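You operate a simulated robot arm through the tools that you are given. There is no shell and no other tool. Be economical: measure what you need, move in short steps, check, and stop when the job is done.

Carry out the task below with a simulated robot arm. There is one attempt and no reset: what you move stays moved.

Task
Pump the sauce jar dry into the tub, then strip it for washing.
Fine: the sauce tub stands under the spout; the black pump head ends upright about half-way from the tub to the worktop's edge, the empty jar about half-way from the relish jar to the yellow lid.

Only the result counts: the job must be done as asked and must still hold three seconds after the hand-in. Knocking over, shifting, dropping, spilling or breaking anything else fails it. A push-on lid holds only when it is set on centred and level and pressed home; a screw cap is set on level and turned clockwise until tight.

Robot
A 7-joint arm with a two-finger parallel gripper, fixed in place. Base frame: the origin is at the foot of the arm, x ahead of it, y to its left, z up; the work surface is at about z = 0.74. Units: m, rad, N and s.
With the tool pointing down near the work surface it reaches from about 0.2 to 0.68 m from the base axis. Its first joint turns from -1.152 to 1.152 rad. Payload 2.4 kg.
The tool frame sits at the grasp point between the pads (the TCP): z along the fingers, y along the line on which they close. The tips reach 0.03 m beyond it. Largest opening 0.094 m; finger width 0.028, thickness 0.01; the body of the gripper, 0.05 by 0.096 m, starts 0.055 m behind the TCP.
Orientation is that of the tool frame in the base frame, as [roll, pitch, yaw] about the fixed x, y, z axes, in that order (R = Rz(yaw) Ry(pitch) Rx(roll)). With the fingers straight down and closing along the base's y, the tool's x points along the base's -x, its y along +y and its z along -z.

Tools
- The arm moves only by the tool servo_tool. Its argument "motion" is a list of rows, each a list of 7 numbers: the shift along the tool's x, y, z in units of 30 mm (1.0 is 30 mm), then the turn, a rotation vector about the tool's x, y, z in units of 5 degrees (1.0 is 5 degrees), then the closure in counts, from 0 (fully open) to 255 (shut). In form: [[dx, dy, dz, ax, ay, az, gripper], ...]. A call has 1 to 8 rows; each row shifts and turns the commanded pose from where the row before left it, along the tool's axes as they then stand. A call with a number of a shift or a turn outside -1 to 1 is refused whole. Each row takes 0.2 s and may step no farther than 0.05 m and 0.15 rad from the row before; otherwise, or with a gripper value out of range, the whole call is refused. Where a pose cannot be reached the arm comes as near as it can. A force on the tool above 40 N (or 10 N above the force at the start of the call, whichever is more), or a blocked arm, ends the call early, and 0.2 s more pass. The fingers move at their own pace (about 0.153 m/s each) and stop on an object; they squeeze with about 41 N. The grip force told is the motor's: it shows also when the fingers shut on nothing. Time passes only in rows, and 0.2 s behind the last, so rows that do not move let the fingers close. The reply holds the time, the measured pose of the TCP, the force on the tool along the base axes, the opening and the grip force, in the units named above and with some noise, and new pictures: "show" is both (left out), scene, wrist or none.
- Cameras (640 x 400 px; columns grow to the right, rows downward): "scene" is fixed at [0.0615, 0.4924, 1.4247]; the picture's right is [-0.60, -0.80, 0.00], its down [-0.47, 0.36, -0.81] and it looks along [0.64, -0.49, -0.59] (base axes); focal length 355 px, centre (320, 200). "wrist" rides on the gripper at [0.076, 0.014, -0.102] in the tool frame; the picture's right is [-0.18, 0.98, 0.00], its down [-0.75, -0.14, -0.64] and it looks along [-0.63, -0.12, 0.77] (tool axes); focal length 243 px, centre (320, 200). There is no depth. A picture from a camera that has moved, and an enlarged one, comes with that camera's place and axes in the base frame and with its lens. The place of the scene camera against the robot may be out by one fixed shift of up to 0.025 m in any direction.
- zoom(camera, box): a new picture of the part [left, top, right, bottom] of that camera's present view, enlarged. It takes no simulated time.
- finish_job(): hands the job in; it is judged then, once.

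Go step by step. Nothing tells you positions but the pictures and the camera data: compare them with the known pose of the tool, close in by small moves and look again before you grip or let go. The budget is 120 turns and 200 pictures, counting those below and the enlarged ones. Unless the task says otherwise, let go and move clear before handing in, and close with one line.

The tools are called after "Call:" as a command line: name --pt "numbers of a row" for each row, then --argument value for the rest, lists and objects as JSON in quotes. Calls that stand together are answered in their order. servo_tool: Moves the arm, as the interface text tells. Its arguments: {"type":"object","properties":{"motion":{"type":"array"},"show":{"type":"string","enum":["both","scene","wrist","none"]}},"required":["motion"]} The other tools are called the same way: zoom (camera, box) takes an enlarged picture of a part of a camera's view; finish_job () hands the job in.

At the start:

```text
time: 0.0
tool_pos: [0.3258, 0.0633, 1.1164]
tool_rot: [3.142, 0.001, -3.141]
contact_force: [0.6, 0.6, 0.4]
gripper_width: 0.0941
finger_force: 0.1
```

scene: 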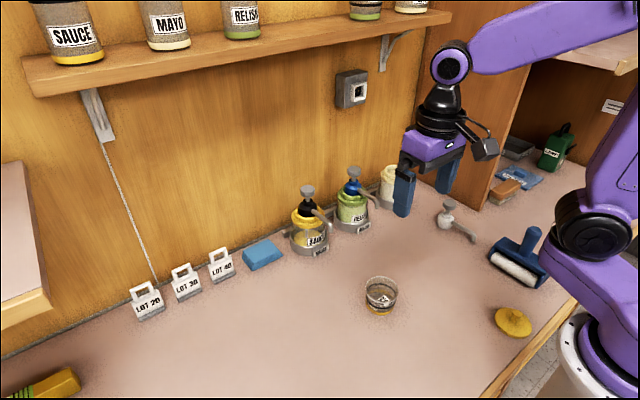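
wrist: 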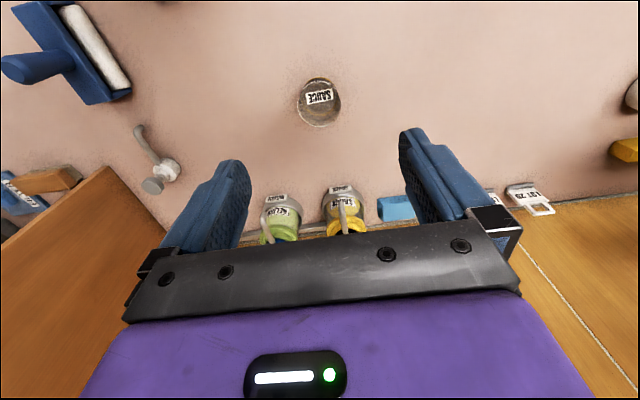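

I see the sauce jar with a yellow collar and black pump head, the relish jar next to it, the tub, and the yellow lid. I'll zoom in to look at the details.

Call:
zoom --camera "scene" --box '[260, 150, 420, 270]'

Call:
zoom --camera "scene" --box '[320, 200, 580, 360]'

Call:
zoom --camera "wrist" --box '[240, 60, 400, 240]'

```text
3.33 times, centred on (340, 210) of scene
camera zoom: at [0.0615, 0.4924, 1.4247], right [-0.6, -0.8, 0.0], down [-0.47, 0.36, -0.81], along [0.64, -0.49, -0.59], focal length 1182 px, centre (253, 167)
```

zoom: 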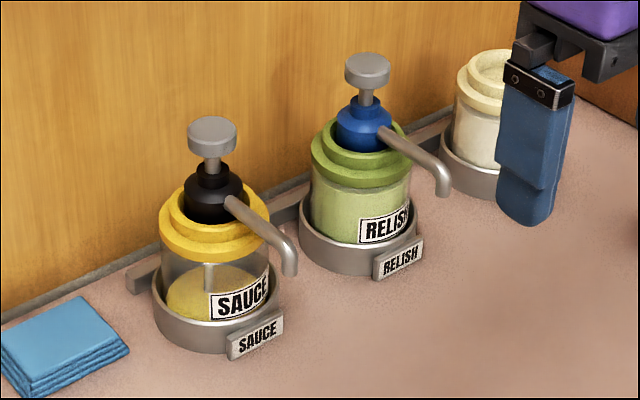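

```text
2.46 times, centred on (450, 280) of scene
camera zoom: at [0.0615, 0.4924, 1.4247], right [-0.6, -0.8, 0.0], down [-0.47, 0.36, -0.81], along [0.64, -0.49, -0.59], focal length 873 px, centre (0, 3)
```

zoom: 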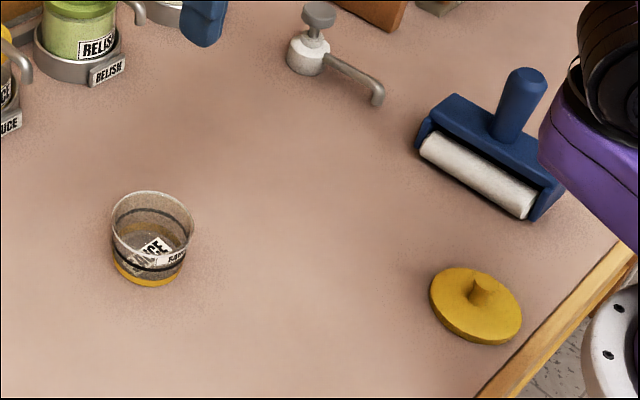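

```text
2.22 times, centred on (320, 150) of wrist
camera zoom: at [0.2492, 0.0774, 1.2182], right [0.18, 0.98, 0.0], down [0.75, -0.14, 0.64], along [0.63, -0.12, -0.77], focal length 539 px, centre (320, 311)
```

zoom: 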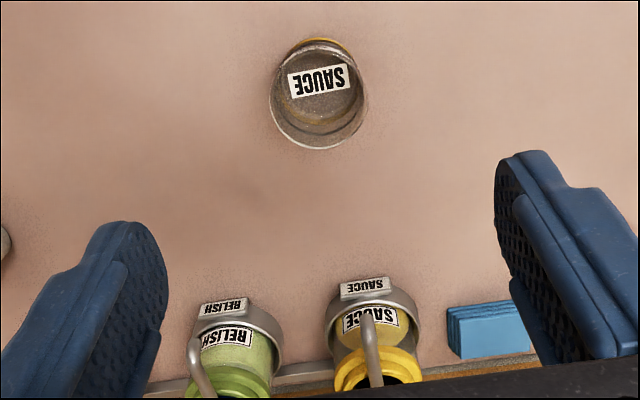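

The tub is at about (0.39, 0.05), the sauce jar at (0.65, 0.08) with its spout tip near (0.576, 0.064, 0.836), and the lid at (0.18, -0.13). The tub has to go under the spout first. I'll lower the tool for a closer look at the tub.

Call:
servo_tool --pt "1 -0.2 1 0 0 0 0" --pt "1 -0.2 1 0 0 0 0" --pt "0 0 1 0 0 0 0" --pt "0 0 1 0 0 0 0" --pt "0 0 1 0 0 0 0" --pt "0 0 1 0 0 0 0"

```text
time: 1.4
tool_pos: [0.2635, 0.051, 0.9336]
tool_rot: [3.141, -0.001, 3.141]
contact_force: [0.3, -1.0, -0.6]
gripper_width: 0.0937
finger_force: 0.1
camera wrist: at [0.1876, 0.0656, 1.0365], right [0.18, 0.98, 0.0], down [0.75, -0.14, 0.64], along [0.63, -0.12, -0.77], focal length 243 px, centre (320, 200)
```

scene: 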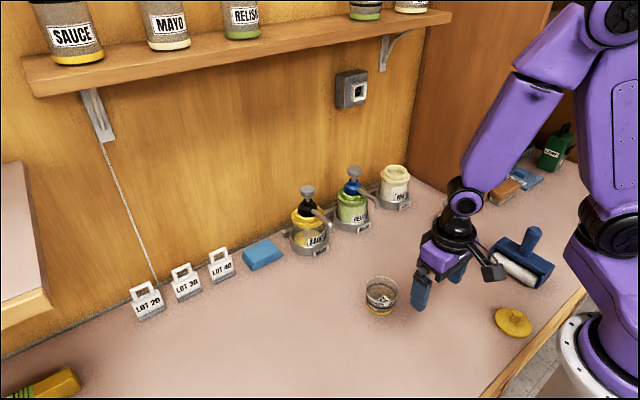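
wrist: 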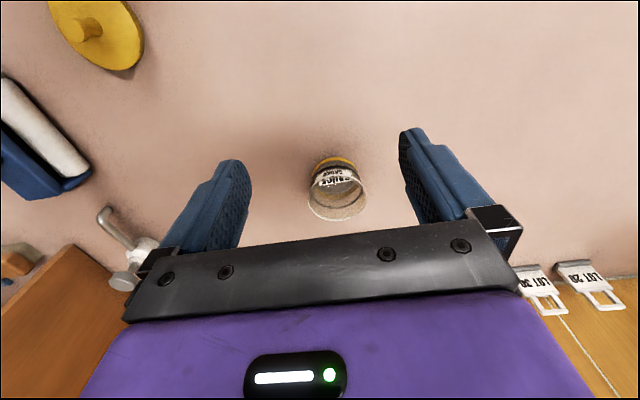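

The tub is in view between the fingers, ahead of the tool. I'll zoom in to fix its centre.

Call:
zoom --camera "wrist" --box '[270, 130, 398, 230]'

Call:
zoom --camera "scene" --box '[340, 260, 436, 320]'

```text
4.00 times, centred on (334, 180) of wrist
camera zoom: at [0.1876, 0.0656, 1.0365], right [0.18, 0.98, 0.0], down [0.75, -0.14, 0.64], along [0.63, -0.12, -0.77], focal length 970 px, centre (264, 280)
```

zoom: 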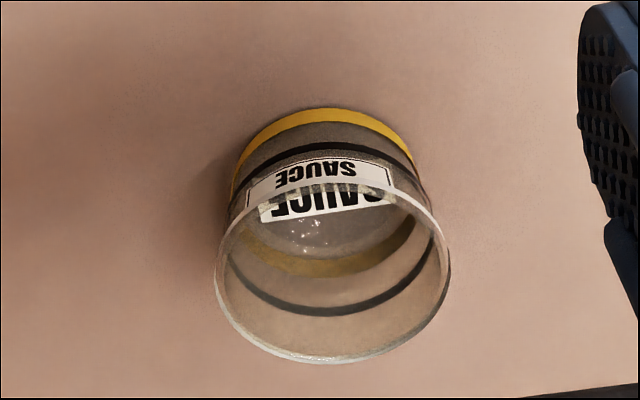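

```text
6.67 times, centred on (388, 290) of scene
camera zoom: at [0.0615, 0.4924, 1.4247], right [-0.6, -0.8, 0.0], down [-0.47, 0.36, -0.81], along [0.64, -0.49, -0.59], focal length 2364 px, centre (-133, -400)
```

zoom: 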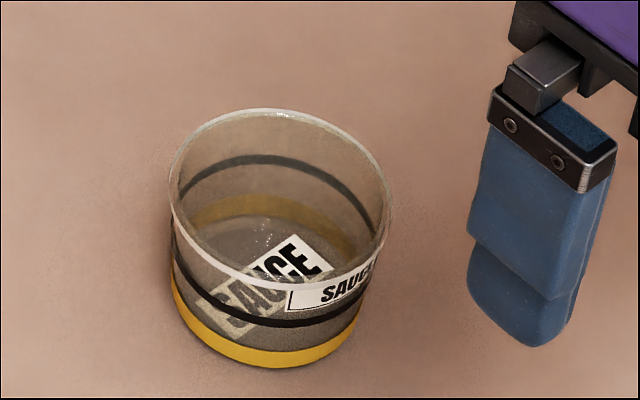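

The tub centre is about (0.390, 0.0495) with a rim diameter of about 77 mm and a height of about 52 mm. I'll tilt the tool 35° so the gripper stays clear of the spout later, then approach.

Call:
servo_tool --pt "-0.1 0 0 0 -1 0 0" --pt "-0.1 0 0 0 -1 0 0" --pt "-0.1 0 0 0 -1 0 0" --pt "-0.1 0 0 0 -1 0 0" --pt "-0.1 0 0 0 -1 0 0" --pt "0 0 0 0 -1 0 0" --pt "0 0 0 0 -1 0 0"

```text
time: 3.0
tool_pos: [0.284, 0.058, 0.9353]
tool_rot: [-3.138, 0.611, -3.139]
contact_force: [1.1, -0.2, 0.5]
gripper_width: 0.0939
finger_force: 0.1
out of reach, approached as far as the arm can: row 7
camera wrist: at [0.1633, 0.073, 0.9754], right [0.15, 0.98, 0.1], down [0.25, -0.14, 0.96], along [0.96, -0.12, -0.27], focal length 243 px, centre (320, 200)
```

scene: 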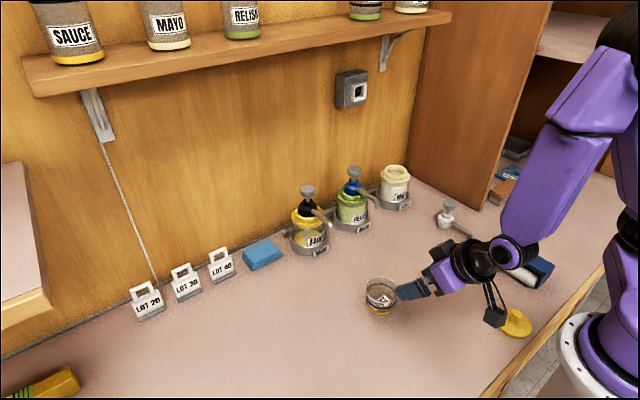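
wrist: 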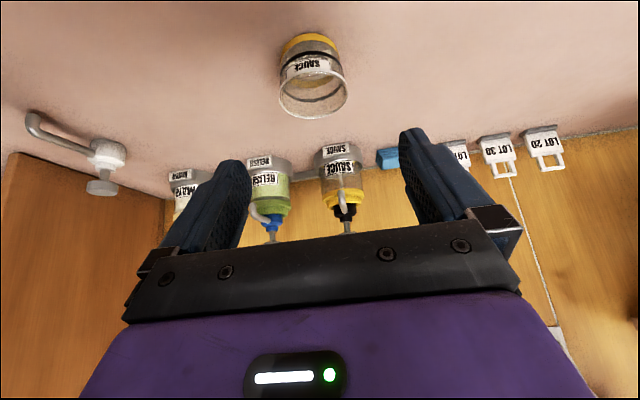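

The tilt is done, and the tub is straight ahead of the fingers. I'll advance part of the way and check.

Call:
servo_tool --pt "0 0 0.8 0 0 0 0" --pt "0 0 0.8 0 0 0 0" --pt "0 0 0.8 0 0 0 0" --pt "0 0 0.8 0 0 0 0"

```text
time: 4.0
tool_pos: [0.3546, 0.0803, 0.8838]
tool_rot: [-3.136, 0.61, -3.137]
contact_force: [0.8, 0.3, -0.6]
gripper_width: 0.0941
finger_force: 0.0
out of reach, approached as far as the arm can: row 1, 2, 3, 4
camera wrist: at [0.2336, 0.0941, 0.9247], right [0.15, 0.98, 0.1], down [0.25, -0.14, 0.96], along [0.96, -0.12, -0.27], focal length 243 px, centre (320, 200)
```

scene: 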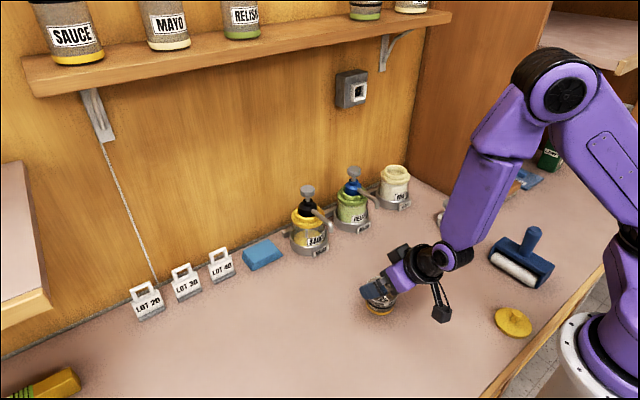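
wrist: 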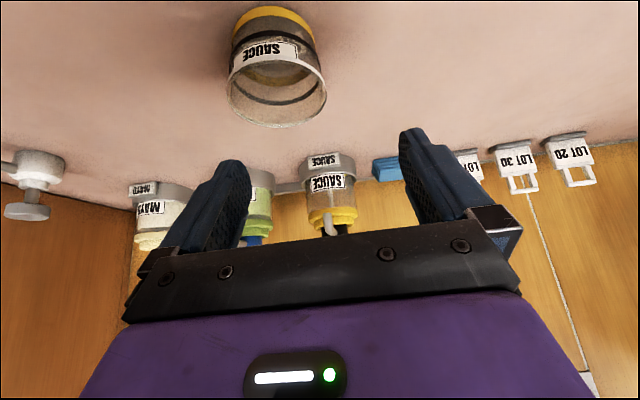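

Tilting this close in is past the arm's reach. I'll go back to vertical, carry the tub part of the way that way, and regrip it tilted farther out.

Call:
servo_tool --pt "0 0 -0.5 0 1 0 0" --pt "0 0 -0.5 0 1 0 0" --pt "0 0 0 0 1 0 0" --pt "0 0 0 0 1 0 0" --pt "0 0 0 0 1 0 0" --pt "0 0 0 0 1 0 0" --pt "0 0 0 0 1 0 0" --show "wrist"

```text
time: 5.6
tool_pos: [0.3431, 0.0767, 0.9085]
tool_rot: [-3.123, 0.069, -3.141]
contact_force: [0.3, -0.4, 0.5]
gripper_width: 0.094
finger_force: 0.0
out of reach, approached as far as the arm can: row 7
camera wrist: at [0.2592, 0.0928, 1.006], right [0.19, 0.98, -0.01], down [0.71, -0.13, 0.7], along [0.68, -0.13, -0.72], focal length 243 px, centre (320, 200)
```

wrist: 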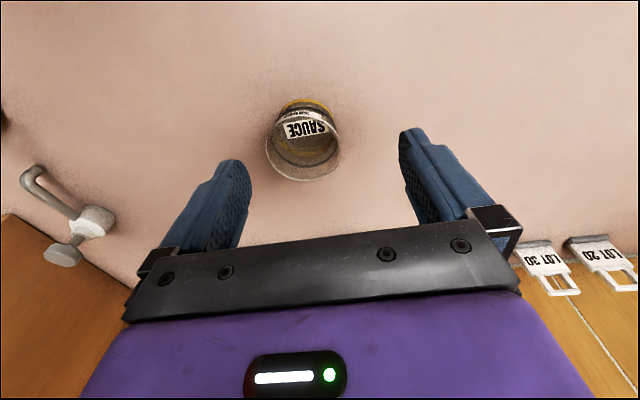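

The tool is nearly vertical again. I'll move toward the tub and check that the arm tracks.

Call:
servo_tool --pt "-0.4 -0.4 0 0 0 0 0" --pt "-0.4 -0.4 0 0 0 0 0" --pt "0 0 0 0 0 0 0" --show "wrist"

```text
time: 6.4
tool_pos: [0.3676, 0.0516, 0.9109]
tool_rot: [-3.123, 0.071, -3.141]
contact_force: [-0.4, 0.3, -0.8]
gripper_width: 0.0943
finger_force: 0.1
camera wrist: at [0.2833, 0.0681, 1.0077], right [0.19, 0.98, -0.01], down [0.71, -0.13, 0.7], along [0.68, -0.13, -0.72], focal length 243 px, centre (320, 200)
```

wrist: 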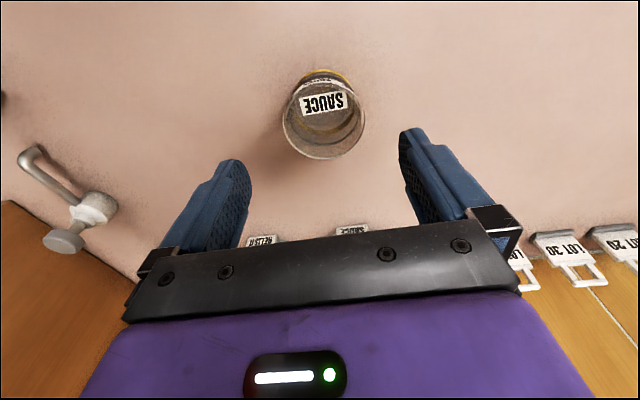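

It tracks well now. I'll straighten the tool, centre it over the tub at (0.39, 0.0495) and come down to just above the rim.

Call:
servo_tool --pt "0 0 0 -0.21 0.82 0 0" --pt "-0.75 -0.07 0 0 0 0 0" --pt "0 0 0.9 0 0 0 0" --pt "0 0 0.9 0 0 0 0" --pt "0 0 0.9 0 0 0 0"

```text
time: 7.6
tool_pos: [0.39, 0.0494, 0.8304]
tool_rot: [-3.141, 0.0, 3.14]
contact_force: [-0.6, -0.3, 0.3]
gripper_width: 0.0938
finger_force: 0.0
camera wrist: at [0.312, 0.0647, 0.9338], right [0.19, 0.98, 0.0], down [0.75, -0.14, 0.64], along [0.63, -0.12, -0.77], focal length 243 px, centre (320, 200)
```

scene: 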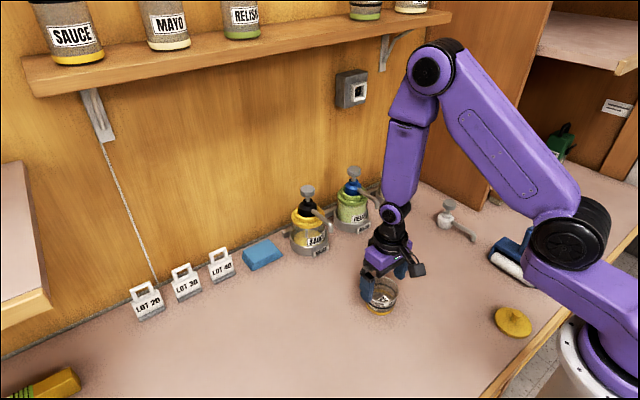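
wrist: 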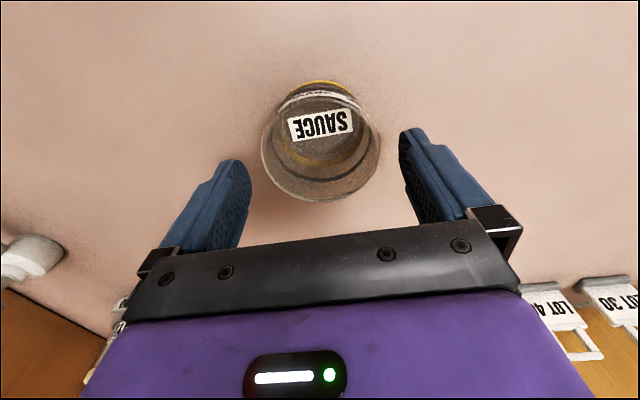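

The fingers straddle the tub well centred. I'll lower and close.

Call:
servo_tool --pt "0 0 0.9 0 0 0 0" --pt "0 0 0.85 0 0 0 0" --pt "0 0 0 0 0 0 255" --pt "0 0 0 0 0 0 255" --pt "0 0 0 0 0 0 255" --show "wrist"

```text
time: 8.8
tool_pos: [0.387, 0.0489, 0.7755]
tool_rot: [-3.139, -0.001, 3.141]
contact_force: [-0.3, -1.0, 0.5]
gripper_width: 0.0711
finger_force: 41.0
camera wrist: at [0.3113, 0.0643, 0.8797], right [0.19, 0.98, 0.0], down [0.75, -0.14, 0.64], along [0.63, -0.12, -0.77], focal length 243 px, centre (320, 200)
```

wrist: 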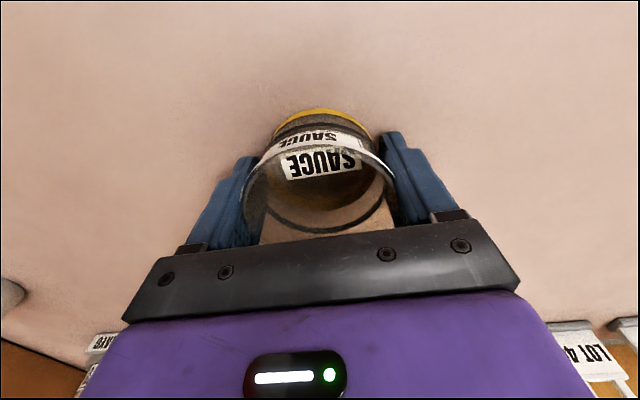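

The tub is held. I'll lift slightly, carry it toward the spout to about x = 0.50, and set it down.

Call:
servo_tool --pt "0 0 -0.5 0 0 0 255" --pt "-0.9 0.12 0 0 0 0 255" --pt "-0.9 0.12 0 0 0 0 255" --pt "-0.9 0.12 0 0 0 0 255" --pt "-0.9 0.12 0 0 0 0 255" --pt "0 0 0 0 0 0 255"

```text
time: 10.2
tool_pos: [0.4968, 0.0626, 0.791]
tool_rot: [-3.14, -0.002, 3.139]
contact_force: [0.9, 0.3, -0.4]
gripper_width: 0.0714
finger_force: 41.4
camera wrist: at [0.4198, 0.0778, 0.8941], right [0.19, 0.98, 0.0], down [0.75, -0.14, 0.64], along [0.63, -0.12, -0.77], focal length 243 px, centre (320, 200)
```

scene: 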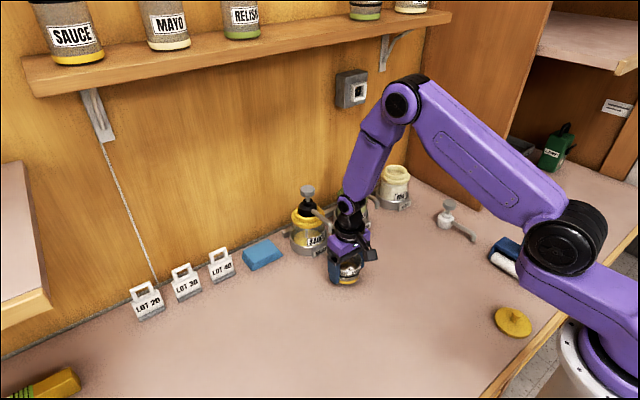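
wrist: 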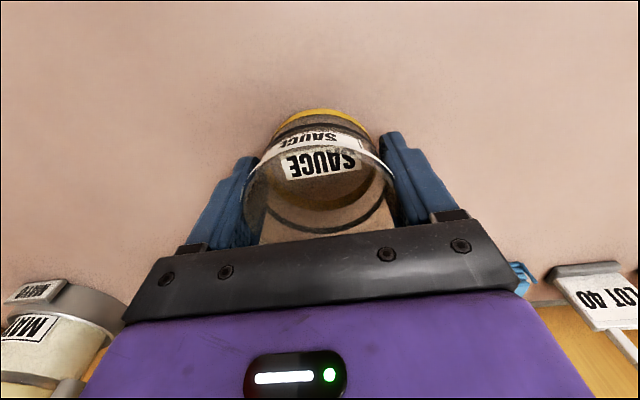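

I'll set it down, release, and go back up for a look.

Call:
servo_tool --pt "0 0 0.5 0 0 0 255" --pt "0 0 0 0 0 0 255" --pt "0 0 0 0 0 0 0" --pt "0 0 0 0 0 0 0" --pt "0 0 -0.8 0 0 0 0" --pt "0.3 0 -0.8 0 0 0 0" --pt "0.4 0 -0.8 0 0 0 0" --pt "0.4 0 -0.8 0 0 0 0"

```text
time: 12.0
tool_pos: [0.4632, 0.0643, 0.8725]
tool_rot: [-3.141, -0.002, 3.14]
contact_force: [0.6, 0.1, -0.9]
gripper_width: 0.094
finger_force: 0.1
camera wrist: at [0.3874, 0.0791, 0.9759], right [0.18, 0.98, 0.0], down [0.75, -0.14, 0.64], along [0.63, -0.12, -0.77], focal length 243 px, centre (320, 200)
```

scene: 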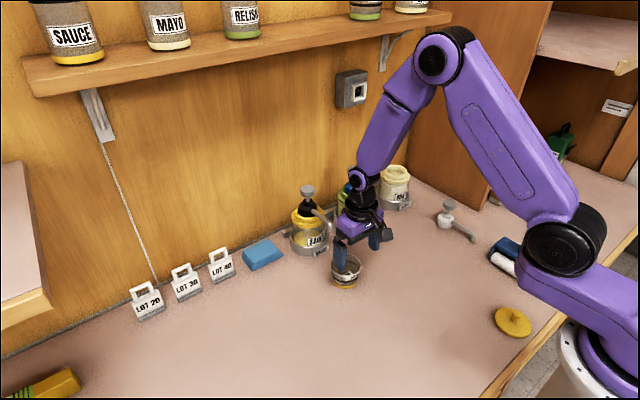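
wrist: 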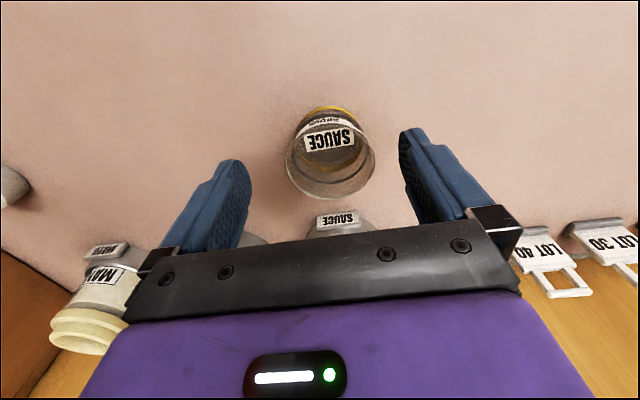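

The tub stands at about (0.50, 0.064). I'll tilt the tool for the regrip, which also gives a better look at the spout.

Call:
servo_tool --pt "0 0 0 0 -1 0 0" --pt "0 0 0 0 -1 0 0" --pt "0 0 0 0 -1 0 0" --pt "0 0 0 0 -1 0 0" --pt "0 0 0 0 -1 0 0" --pt "0 0 0 0 -1 0 0" --pt "0 0 0 0 -1 0 0"

```text
time: 13.6
tool_pos: [0.4653, 0.0644, 0.875]
tool_rot: [-3.139, 0.61, -3.141]
contact_force: [0.8, -0.7, 0.2]
gripper_width: 0.0938
finger_force: 0.0
camera wrist: at [0.3425, 0.0787, 0.9146], right [0.15, 0.98, 0.1], down [0.25, -0.14, 0.96], along [0.96, -0.12, -0.27], focal length 243 px, centre (320, 200)
```

scene: 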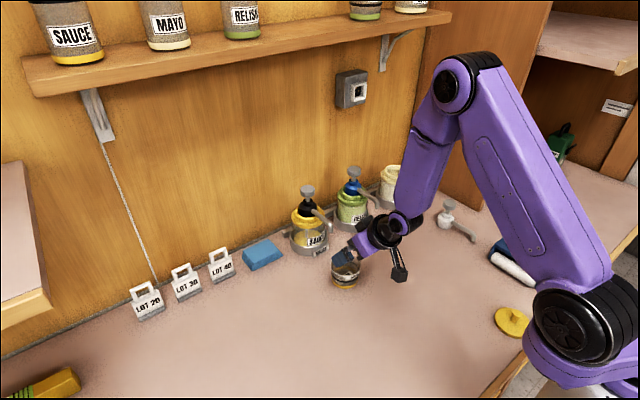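
wrist: 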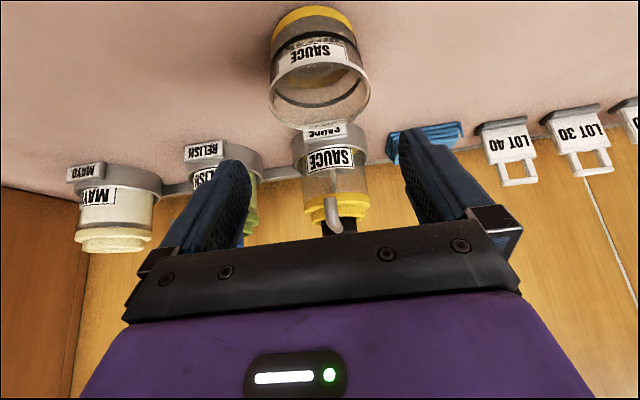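

Call:
zoom --camera "wrist" --box '[260, 110, 404, 240]'

Call:
zoom --camera "scene" --box '[280, 170, 380, 290]'

```text
3.08 times, centred on (332, 175) of wrist
camera zoom: at [0.3425, 0.0787, 0.9146], right [0.15, 0.98, 0.1], down [0.25, -0.14, 0.96], along [0.96, -0.12, -0.27], focal length 746 px, centre (283, 277)
```

zoom: 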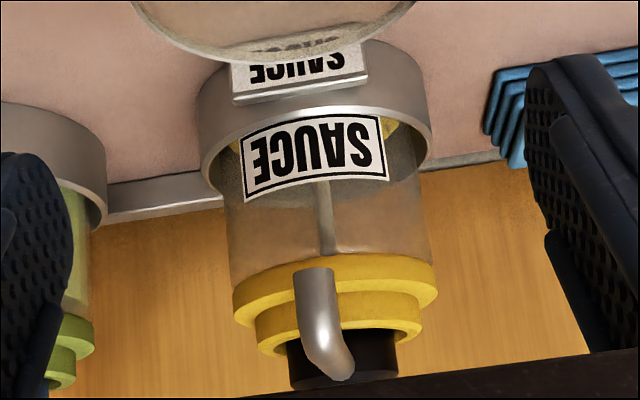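

```text
3.33 times, centred on (330, 230) of scene
camera zoom: at [0.0615, 0.4924, 1.4247], right [-0.6, -0.8, 0.0], down [-0.47, 0.36, -0.81], along [0.64, -0.49, -0.59], focal length 1182 px, centre (287, 100)
```

zoom: 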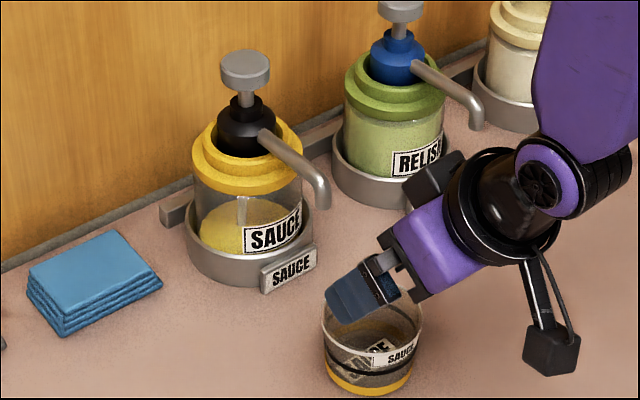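

The spout tip works out at about (0.564, 0.060, 0.85), with the jar at (0.657, 0.061). I'll take the tub in the tilted grip.

Call:
servo_tool --pt "0.88 -0.03 0 0 0 0 0" --pt "0 0 0.8 0 0 0 0" --pt "0 0 0.8 0 0 0 0" --pt "0 0 0.8 0 0 0 0" --pt "0 0 0.75 0 0 0 0"

```text
time: 14.8
tool_pos: [0.4966, 0.0641, 0.781]
tool_rot: [-3.139, 0.61, -3.141]
contact_force: [0.3, 0.3, 0.2]
gripper_width: 0.0942
finger_force: 0.0
camera wrist: at [0.3744, 0.0777, 0.8215], right [0.15, 0.98, 0.1], down [0.25, -0.14, 0.96], along [0.96, -0.12, -0.27], focal length 243 px, centre (320, 200)
```

scene: 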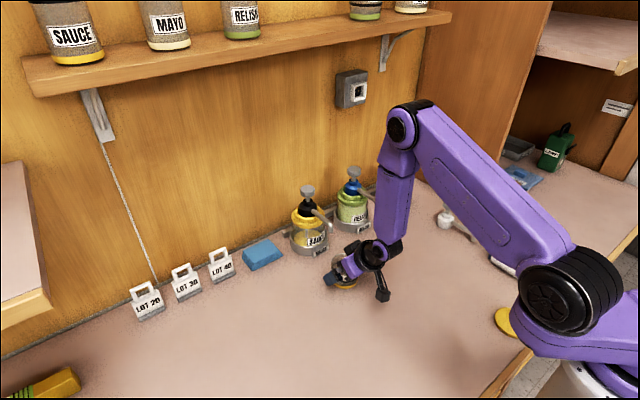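
wrist: 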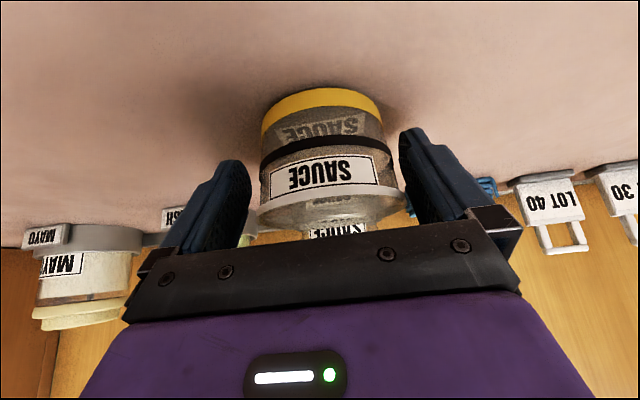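

I'll close on the tub, then lift it a few mm and slide it forward under the spout.

Call:
servo_tool --pt "0 0 0 0 0 0 255" --pt "0 0 0 0 0 0 255" --pt "0 0 0 0 0 0 255" --pt "-0.13 0 -0.19 0 0 0 255" --pt "-0.487 -0.03 0.341 0 0 0 255" --pt "-0.487 -0.03 0.341 0 0 0 255" --pt "-0.487 -0.03 0.341 0 0 0 255"

```text
time: 16.4
tool_pos: [0.5514, 0.0599, 0.7889]
tool_rot: [-3.139, 0.61, 3.141]
contact_force: [-0.2, 0.2, -0.1]
gripper_width: 0.0758
finger_force: 40.8
camera wrist: at [0.4292, 0.0753, 0.8298], right [0.15, 0.98, 0.1], down [0.25, -0.14, 0.96], along [0.96, -0.12, -0.27], focal length 243 px, centre (320, 200)
```

scene: 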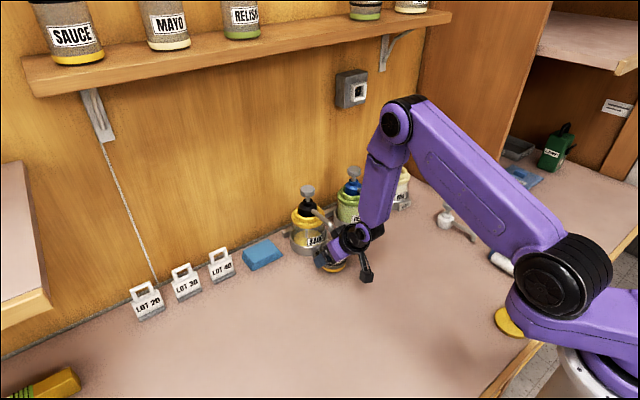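
wrist: 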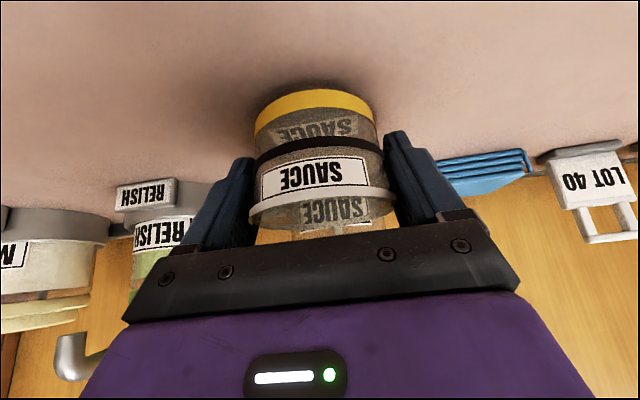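

The tub is at about x = 0.552, right in front of the holder. I'll lower it the last few mm, release, and back straight out along the tool axis.

Call:
servo_tool --pt "0.14 0 0.2 0 0 0 255" --pt "0 0 0 0 0 0 255" --pt "0 0 0 0 0 0 0" --pt "0 0 0 0 0 0 0" --pt "0 0 -0.8 0 0 0 0" --pt "0 0 -0.9 0 0 0 0" --pt "0 0 -0.9 0 0 0 0" --pt "0 0 -0.9 0 0 0 0"

```text
time: 18.2
tool_pos: [0.4906, 0.0597, 0.8678]
tool_rot: [-3.14, 0.611, -3.141]
contact_force: [-0.4, -1.1, -0.8]
gripper_width: 0.0941
finger_force: 0.0
camera wrist: at [0.3687, 0.0733, 0.909], right [0.15, 0.98, 0.1], down [0.25, -0.14, 0.96], along [0.96, -0.12, -0.27], focal length 243 px, centre (320, 200)
```

scene: 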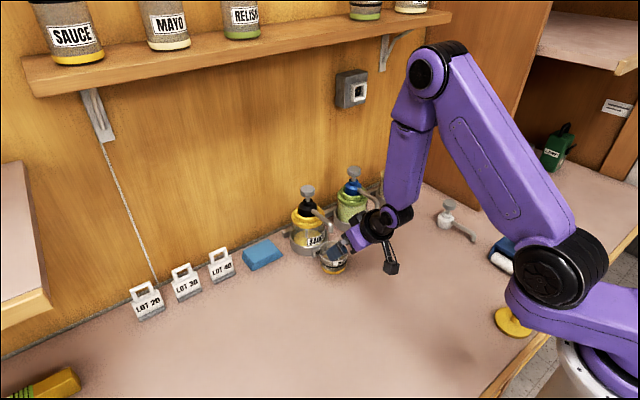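
wrist: 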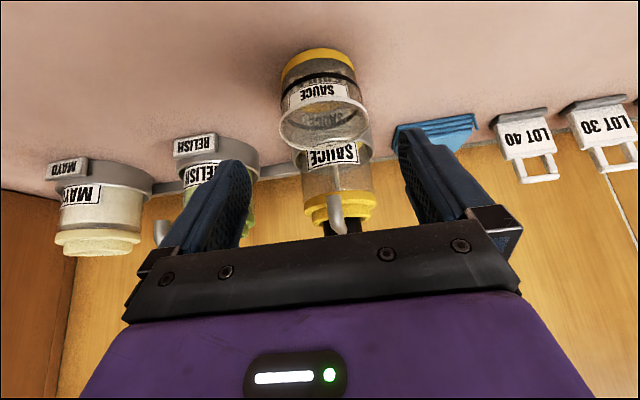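

The tub stands under the spout area. I'll go up and straighten the tool to check the alignment from above.

Call:
servo_tool --pt "0 0 -1 0 1 0 0" --pt "0 0 -1 0 1 0 0" --pt "0 0 -1 0 1 0 0" --pt "0 0 -1 0 1 0 0" --pt "0 0 -1 0 1 0 0" --pt "0 0 -1 0 1 0 0" --pt "0 0 -1 0 1 0 0"

```text
time: 19.8
tool_pos: [0.4196, 0.0589, 1.0598]
tool_rot: [-3.139, -0.002, 3.14]
contact_force: [-0.1, -0.5, 0.4]
gripper_width: 0.0941
finger_force: 0.1
camera wrist: at [0.3429, 0.0737, 1.164], right [0.19, 0.98, 0.0], down [0.75, -0.14, 0.64], along [0.63, -0.12, -0.77], focal length 243 px, centre (320, 200)
```

scene: 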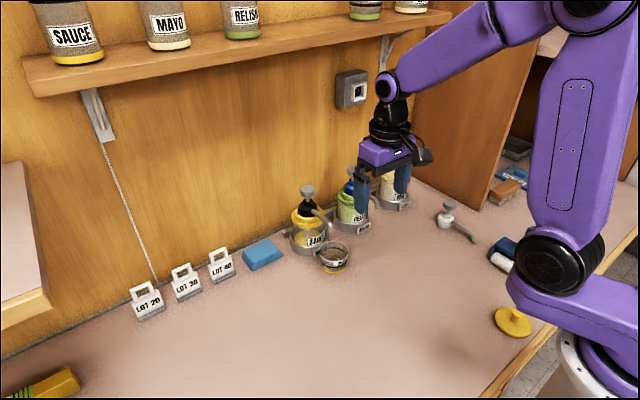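
wrist: 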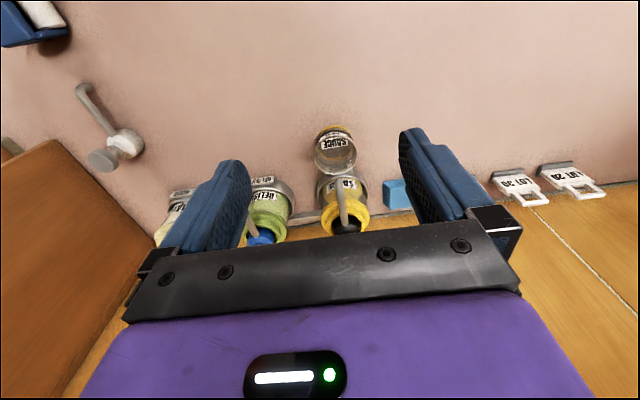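

Call:
zoom --camera "wrist" --box '[290, 110, 400, 240]'

Call:
zoom --camera "scene" --box '[270, 175, 370, 285]'

```text
3.08 times, centred on (345, 175) of wrist
camera zoom: at [0.3429, 0.0737, 1.164], right [0.19, 0.98, 0.0], down [0.75, -0.14, 0.64], along [0.63, -0.12, -0.77], focal length 746 px, centre (243, 277)
```

zoom: 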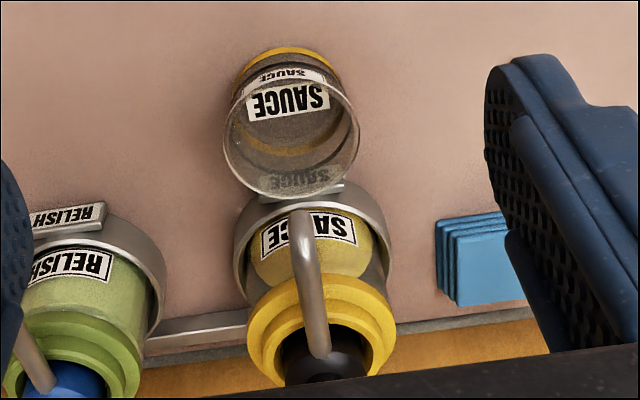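

```text
3.64 times, centred on (320, 230) of scene
camera zoom: at [0.0615, 0.4924, 1.4247], right [-0.6, -0.8, 0.0], down [-0.47, 0.36, -0.81], along [0.64, -0.49, -0.59], focal length 1289 px, centre (320, 91)
```

zoom: 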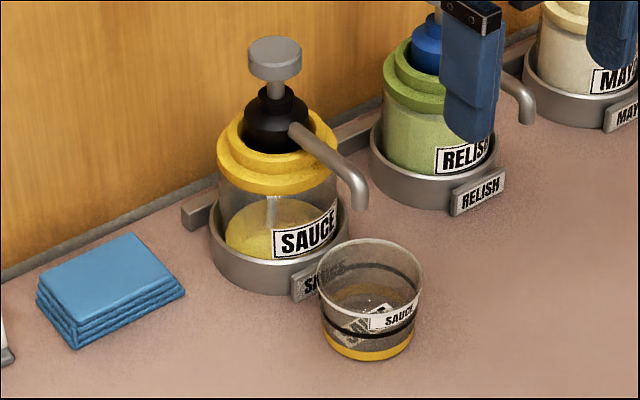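

The spout tip at (0.563, 0.062) lies over the tub, which is centred at (0.555, 0.061). Next I'll close the fingers and move above the knob at about (0.651, 0.061, 0.94).

Call:
servo_tool --pt "-0.96 0.01 0.2 0 0 0 255" --pt "-0.96 0.01 0.2 0 0 0 255" --pt "-0.96 0.01 0.2 0 0 0 255" --pt "-0.96 0.01 0.2 0 0 0 255" --pt "-0.96 0.01 0.2 0 0 0 255" --pt "-0.96 0.01 0.2 0 0 0 255" --pt "-0.96 0.01 0.2 0 0 0 255" --pt "-0.96 0.01 0.2 0 0 0 255"

```text
time: 21.6
tool_pos: [0.65, 0.0629, 1.0139]
tool_rot: [-3.141, -0.003, -3.141]
contact_force: [0.6, 0.3, -0.5]
gripper_width: 0.0001
finger_force: 33.2
camera wrist: at [0.574, 0.0771, 1.1174], right [0.18, 0.98, 0.0], down [0.75, -0.14, 0.64], along [0.63, -0.12, -0.77], focal length 243 px, centre (320, 200)
```

scene: 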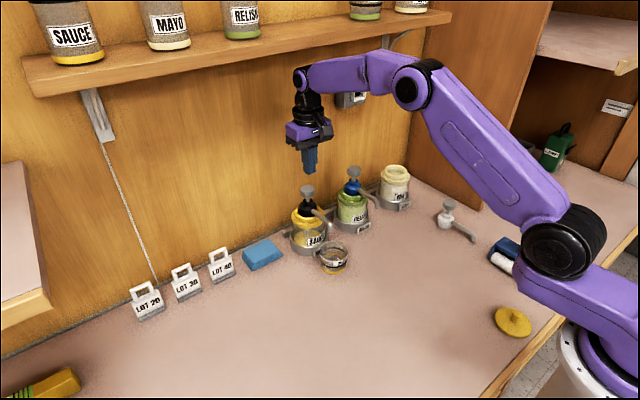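
wrist: 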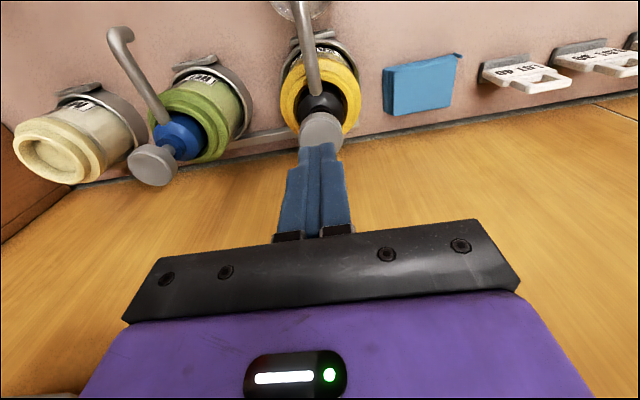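

The fingers are right over the knob. I'll come down and make a first slow press.

Call:
servo_tool --pt "0 0 0.8 0 0 0 255" --pt "0 0 0.5 0 0 0 255" --pt "0 0 0.3 0 0 0 255" --pt "0 0 0.3 0 0 0 255" --pt "0 0 0.3 0 0 0 255"

```text
time: 22.8
tool_pos: [0.6507, 0.0634, 0.9461]
tool_rot: [-3.141, -0.002, 3.139]
contact_force: [-0.6, -1.7, 1.0]
gripper_width: 0.0001
finger_force: 33.5
camera wrist: at [0.5733, 0.0783, 1.0502], right [0.19, 0.98, 0.0], down [0.75, -0.14, 0.64], along [0.63, -0.12, -0.77], focal length 243 px, centre (320, 200)
```

scene: 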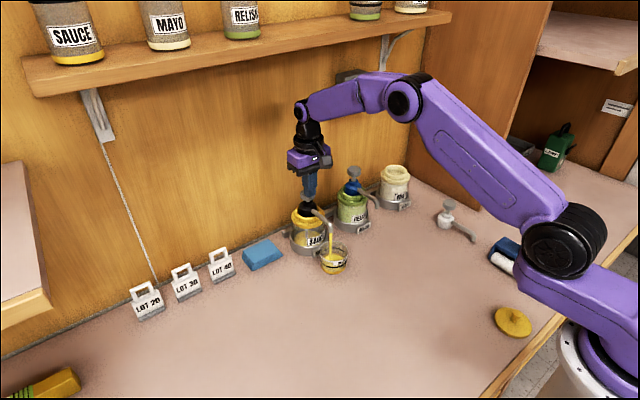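
wrist: 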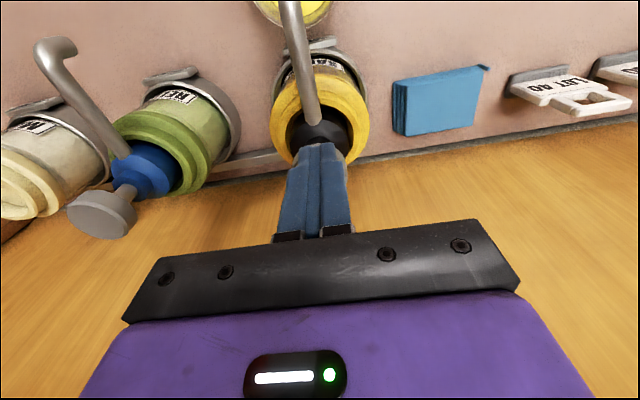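

Sauce streams into the tub. I'll finish the stroke gently and let the knob come up.

Call:
servo_tool --pt "0 0 0.2 0 0 0 255" --pt "0 0 0.2 0 0 0 255" --pt "0 0 0 0 0 0 255" --pt "0 0 -0.6 0 0 0 255" --pt "0 0 -0.8 0 0 0 255" --pt "0 0 0 0 0 0 255" --show "scene"

Call:
zoom --camera "scene" --box '[270, 175, 370, 285]'

```text
time: 24.2
tool_pos: [0.6484, 0.0628, 0.9775]
tool_rot: [-3.141, -0.002, 3.141]
contact_force: [-0.1, -0.4, -0.2]
gripper_width: 0.0002
finger_force: 33.2
```

scene: 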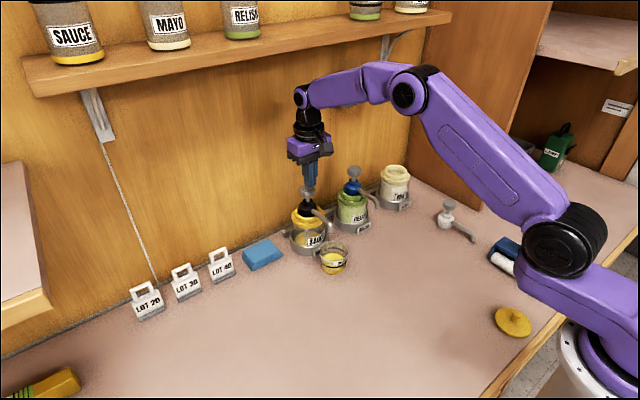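

```text
3.64 times, centred on (320, 230) of scene
camera zoom: at [0.0615, 0.4924, 1.4247], right [-0.6, -0.8, 0.0], down [-0.47, 0.36, -0.81], along [0.64, -0.49, -0.59], focal length 1289 px, centre (320, 91)
```

zoom: 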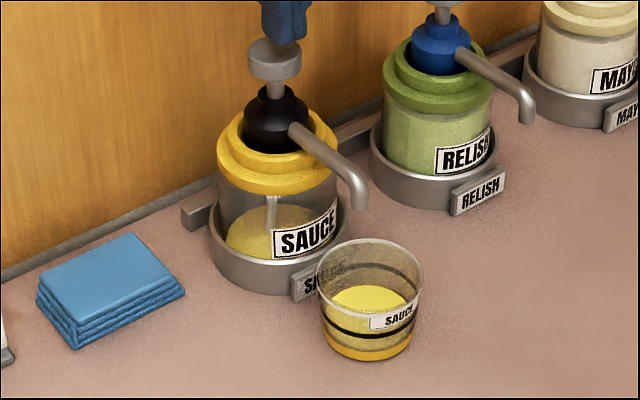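

One stroke went into the tub cleanly and the knob returned. I'll do another stroke.

Call:
servo_tool --pt "0 0 0.35 0 0 0 255" --pt "0 0 0.35 0 0 0 255" --pt "0 0 0.35 0 0 0 255" --pt "0 0 0.35 0 0 0 255" --pt "0 0 0 0 0 0 255" --pt "0 0 -0.6 0 0 0 255" --pt "0 0 -0.8 0 0 0 255" --show "none"

Call:
zoom --camera "scene" --box '[270, 175, 370, 285]'

```text
time: 25.8
tool_pos: [0.6494, 0.0614, 0.9756]
tool_rot: [-3.14, -0.005, 3.14]
contact_force: [0.9, -0.1, 1.1]
gripper_width: 0.0
finger_force: 32.7
```

```text
3.64 times, centred on (320, 230) of scene
camera zoom: at [0.0615, 0.4924, 1.4247], right [-0.6, -0.8, 0.0], down [-0.47, 0.36, -0.81], along [0.64, -0.49, -0.59], focal length 1289 px, centre (320, 91)
```

zoom: 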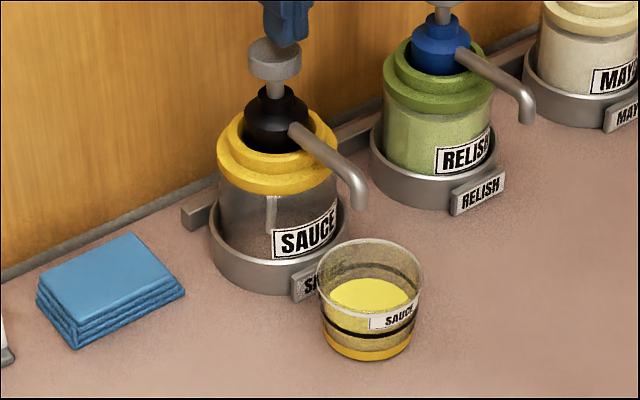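

The jar now looks nearly empty. I'll stroke again and look mid-stroke to see whether anything still flows.

Call:
servo_tool --pt "0 0 0.35 0 0 0 255" --pt "0 0 0.35 0 0 0 255" --pt "0 0 0.35 0 0 0 255" --show "none"

Call:
zoom --camera "scene" --box '[270, 175, 370, 285]'

Call:
servo_tool --pt "0 0 0.35 0 0 0 255" --pt "0 0 0 0 0 0 255" --pt "0 0 -0.6 0 0 0 255" --pt "0 0 -0.8 0 0 0 255" --pt "0 0 0 0 0 0 255" --show "none"

Call:
zoom --camera "scene" --box '[270, 175, 370, 285]'

```text
time: 26.6
tool_pos: [0.6503, 0.0619, 0.945]
tool_rot: [-3.141, -0.001, 3.14]
contact_force: [0.7, -0.3, 1.6]
gripper_width: 0.0002
finger_force: 33.4
```

```text
3.64 times, centred on (320, 230) of scene
camera zoom: at [0.0614, 0.4924, 1.4247], right [-0.6, -0.8, 0.0], down [-0.47, 0.36, -0.81], along [0.64, -0.49, -0.59], focal length 1289 px, centre (320, 91)
```

zoom: 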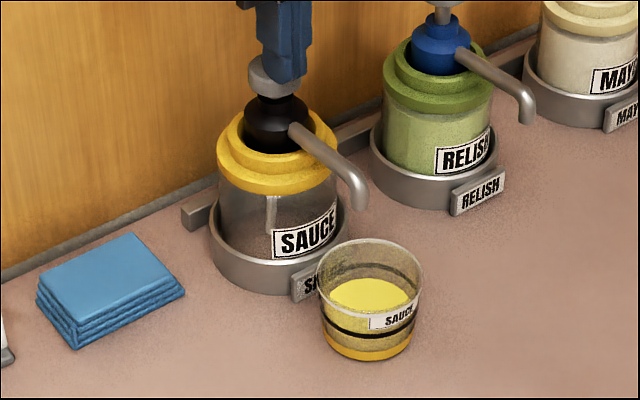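

```text
time: 27.8
tool_pos: [0.6498, 0.0627, 0.9764]
tool_rot: [-3.139, -0.001, 3.139]
contact_force: [-0.3, 0.5, -0.5]
gripper_width: 0.0001
finger_force: 33.1
```

```text
3.64 times, centred on (320, 230) of scene
camera zoom: at [0.0615, 0.4924, 1.4247], right [-0.6, -0.8, 0.0], down [-0.47, 0.36, -0.81], along [0.64, -0.49, -0.59], focal length 1289 px, centre (320, 91)
```

zoom: 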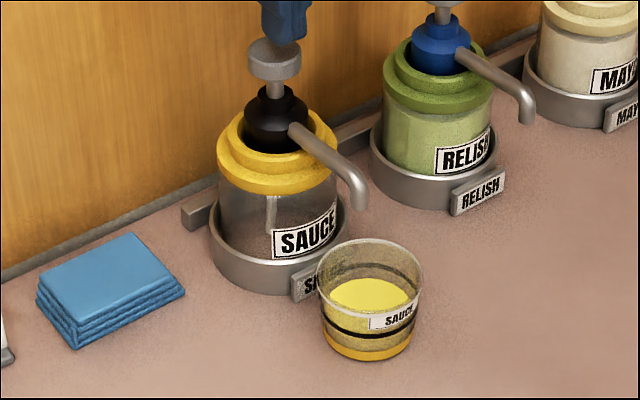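

Nothing flowed on that stroke, so the jar appears dry. I'll do one more deep stroke to confirm.

Call:
servo_tool --pt "0 0 0.35 0 0 0 255" --pt "0 0 0.35 0 0 0 255" --show "none"

Call:
zoom --camera "scene" --box '[270, 175, 370, 285]'

Call:
servo_tool --pt "0 0 0.35 0 0 0 255" --pt "0 0 0.35 0 0 0 255" --pt "0 0 0.1 0 0 0 255" --pt "0 0 0 0 0 0 255" --pt "0 0 -0.7 0 0 0 255" --pt "0 0 -0.8 0 0 0 255" --pt "0 0 -0.8 0 0 0 255" --pt "0 0 -0.8 0 0 0 0"

```text
time: 28.4
tool_pos: [0.6513, 0.0629, 0.9557]
tool_rot: [-3.14, 0.001, 3.14]
contact_force: [-1.0, 0.2, 1.0]
gripper_width: 0.0
finger_force: 32.9
```

```text
3.64 times, centred on (320, 230) of scene
camera zoom: at [0.0614, 0.4924, 1.4247], right [-0.6, -0.8, 0.0], down [-0.47, 0.36, -0.81], along [0.64, -0.49, -0.59], focal length 1289 px, centre (320, 91)
```

zoom: 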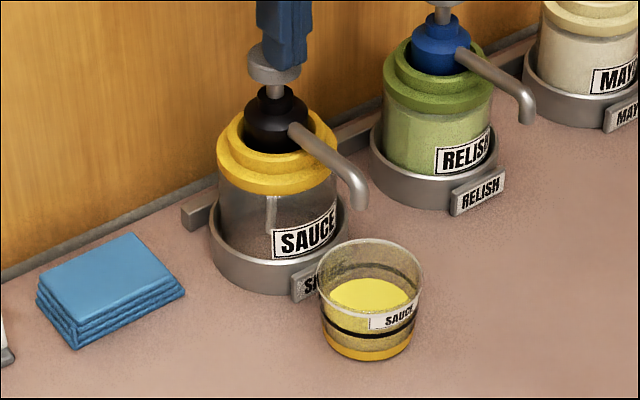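

```text
time: 30.2
tool_pos: [0.6494, 0.0623, 1.0262]
tool_rot: [-3.14, -0.003, 3.138]
contact_force: [0.1, -0.1, -0.2]
gripper_width: 0.094
finger_force: 0.2
camera wrist: at [0.5729, 0.0774, 1.1291], right [0.19, 0.98, 0.0], down [0.75, -0.14, 0.64], along [0.63, -0.12, -0.77], focal length 243 px, centre (320, 200)
```

scene: 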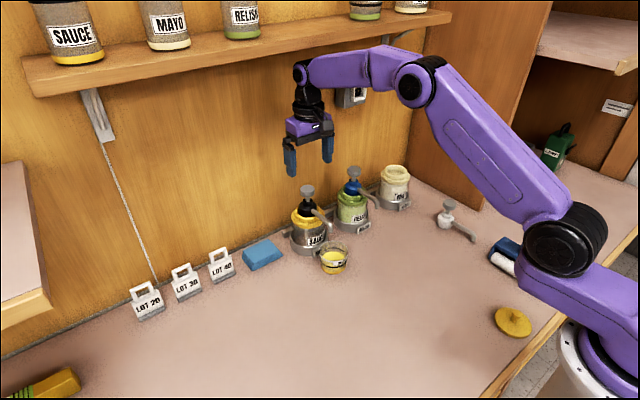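
wrist: 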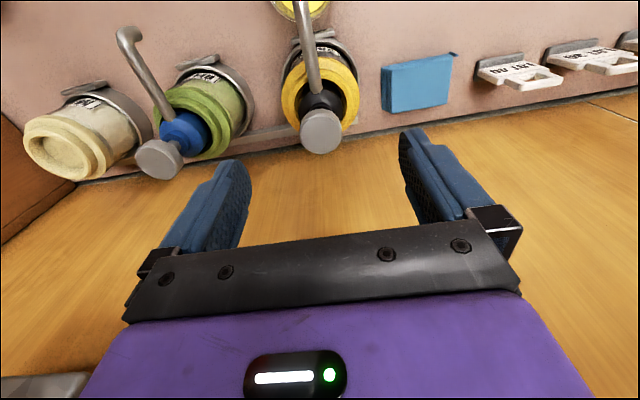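

The jar is dry. Next I'll lower open fingers around the pump's black body without touching the knob with the palm.

Call:
servo_tool --pt "0 0 0.9 0 0 0 0" --pt "0 0 0.9 0 0 0 0" --pt "0 0 0.9 0 0 0 0" --pt "0 0 0.9 0 0 0 0" --pt "0 0 0.7 0 0 0 0"

Call:
zoom --camera "scene" --box '[270, 155, 370, 255]'

```text
time: 31.4
tool_pos: [0.6503, 0.0635, 0.8943]
tool_rot: [-3.139, -0.002, -3.14]
contact_force: [0.2, 0.1, -0.3]
gripper_width: 0.0942
finger_force: 0.0
camera wrist: at [0.5734, 0.0776, 0.9984], right [0.18, 0.98, 0.0], down [0.75, -0.14, 0.64], along [0.63, -0.12, -0.77], focal length 243 px, centre (320, 200)
```

scene: 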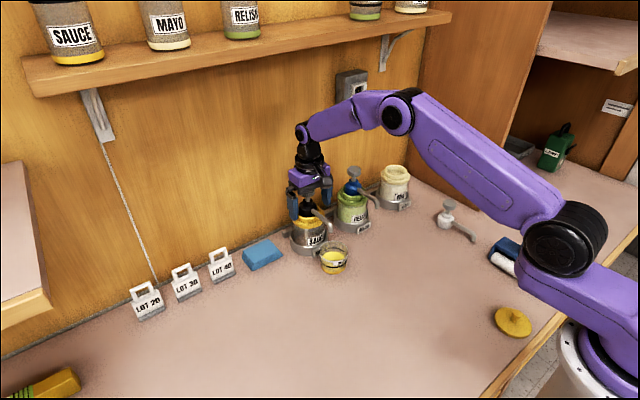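
wrist: 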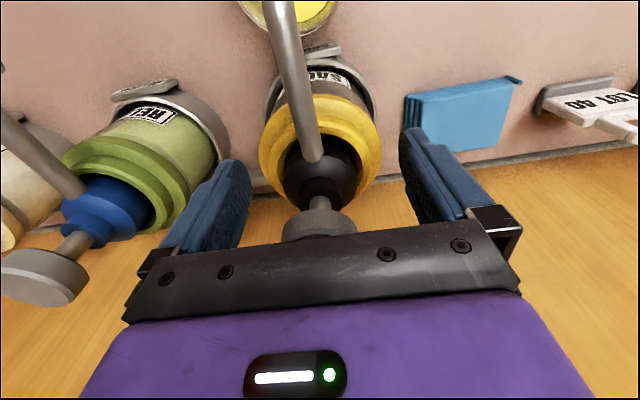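

```text
4.00 times, centred on (320, 205) of scene
camera zoom: at [0.0615, 0.4924, 1.4247], right [-0.6, -0.8, 0.0], down [-0.47, 0.36, -0.81], along [0.64, -0.49, -0.59], focal length 1418 px, centre (320, 180)
```

zoom: 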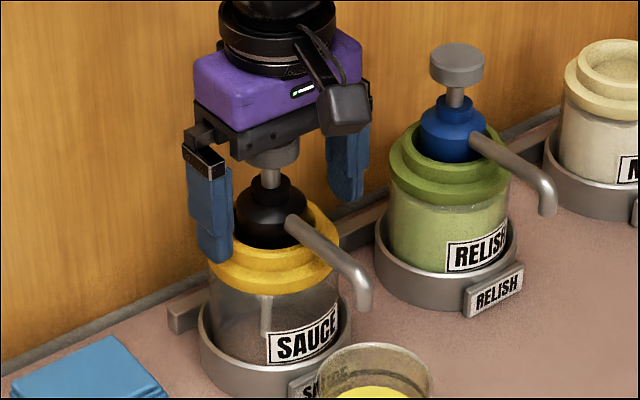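

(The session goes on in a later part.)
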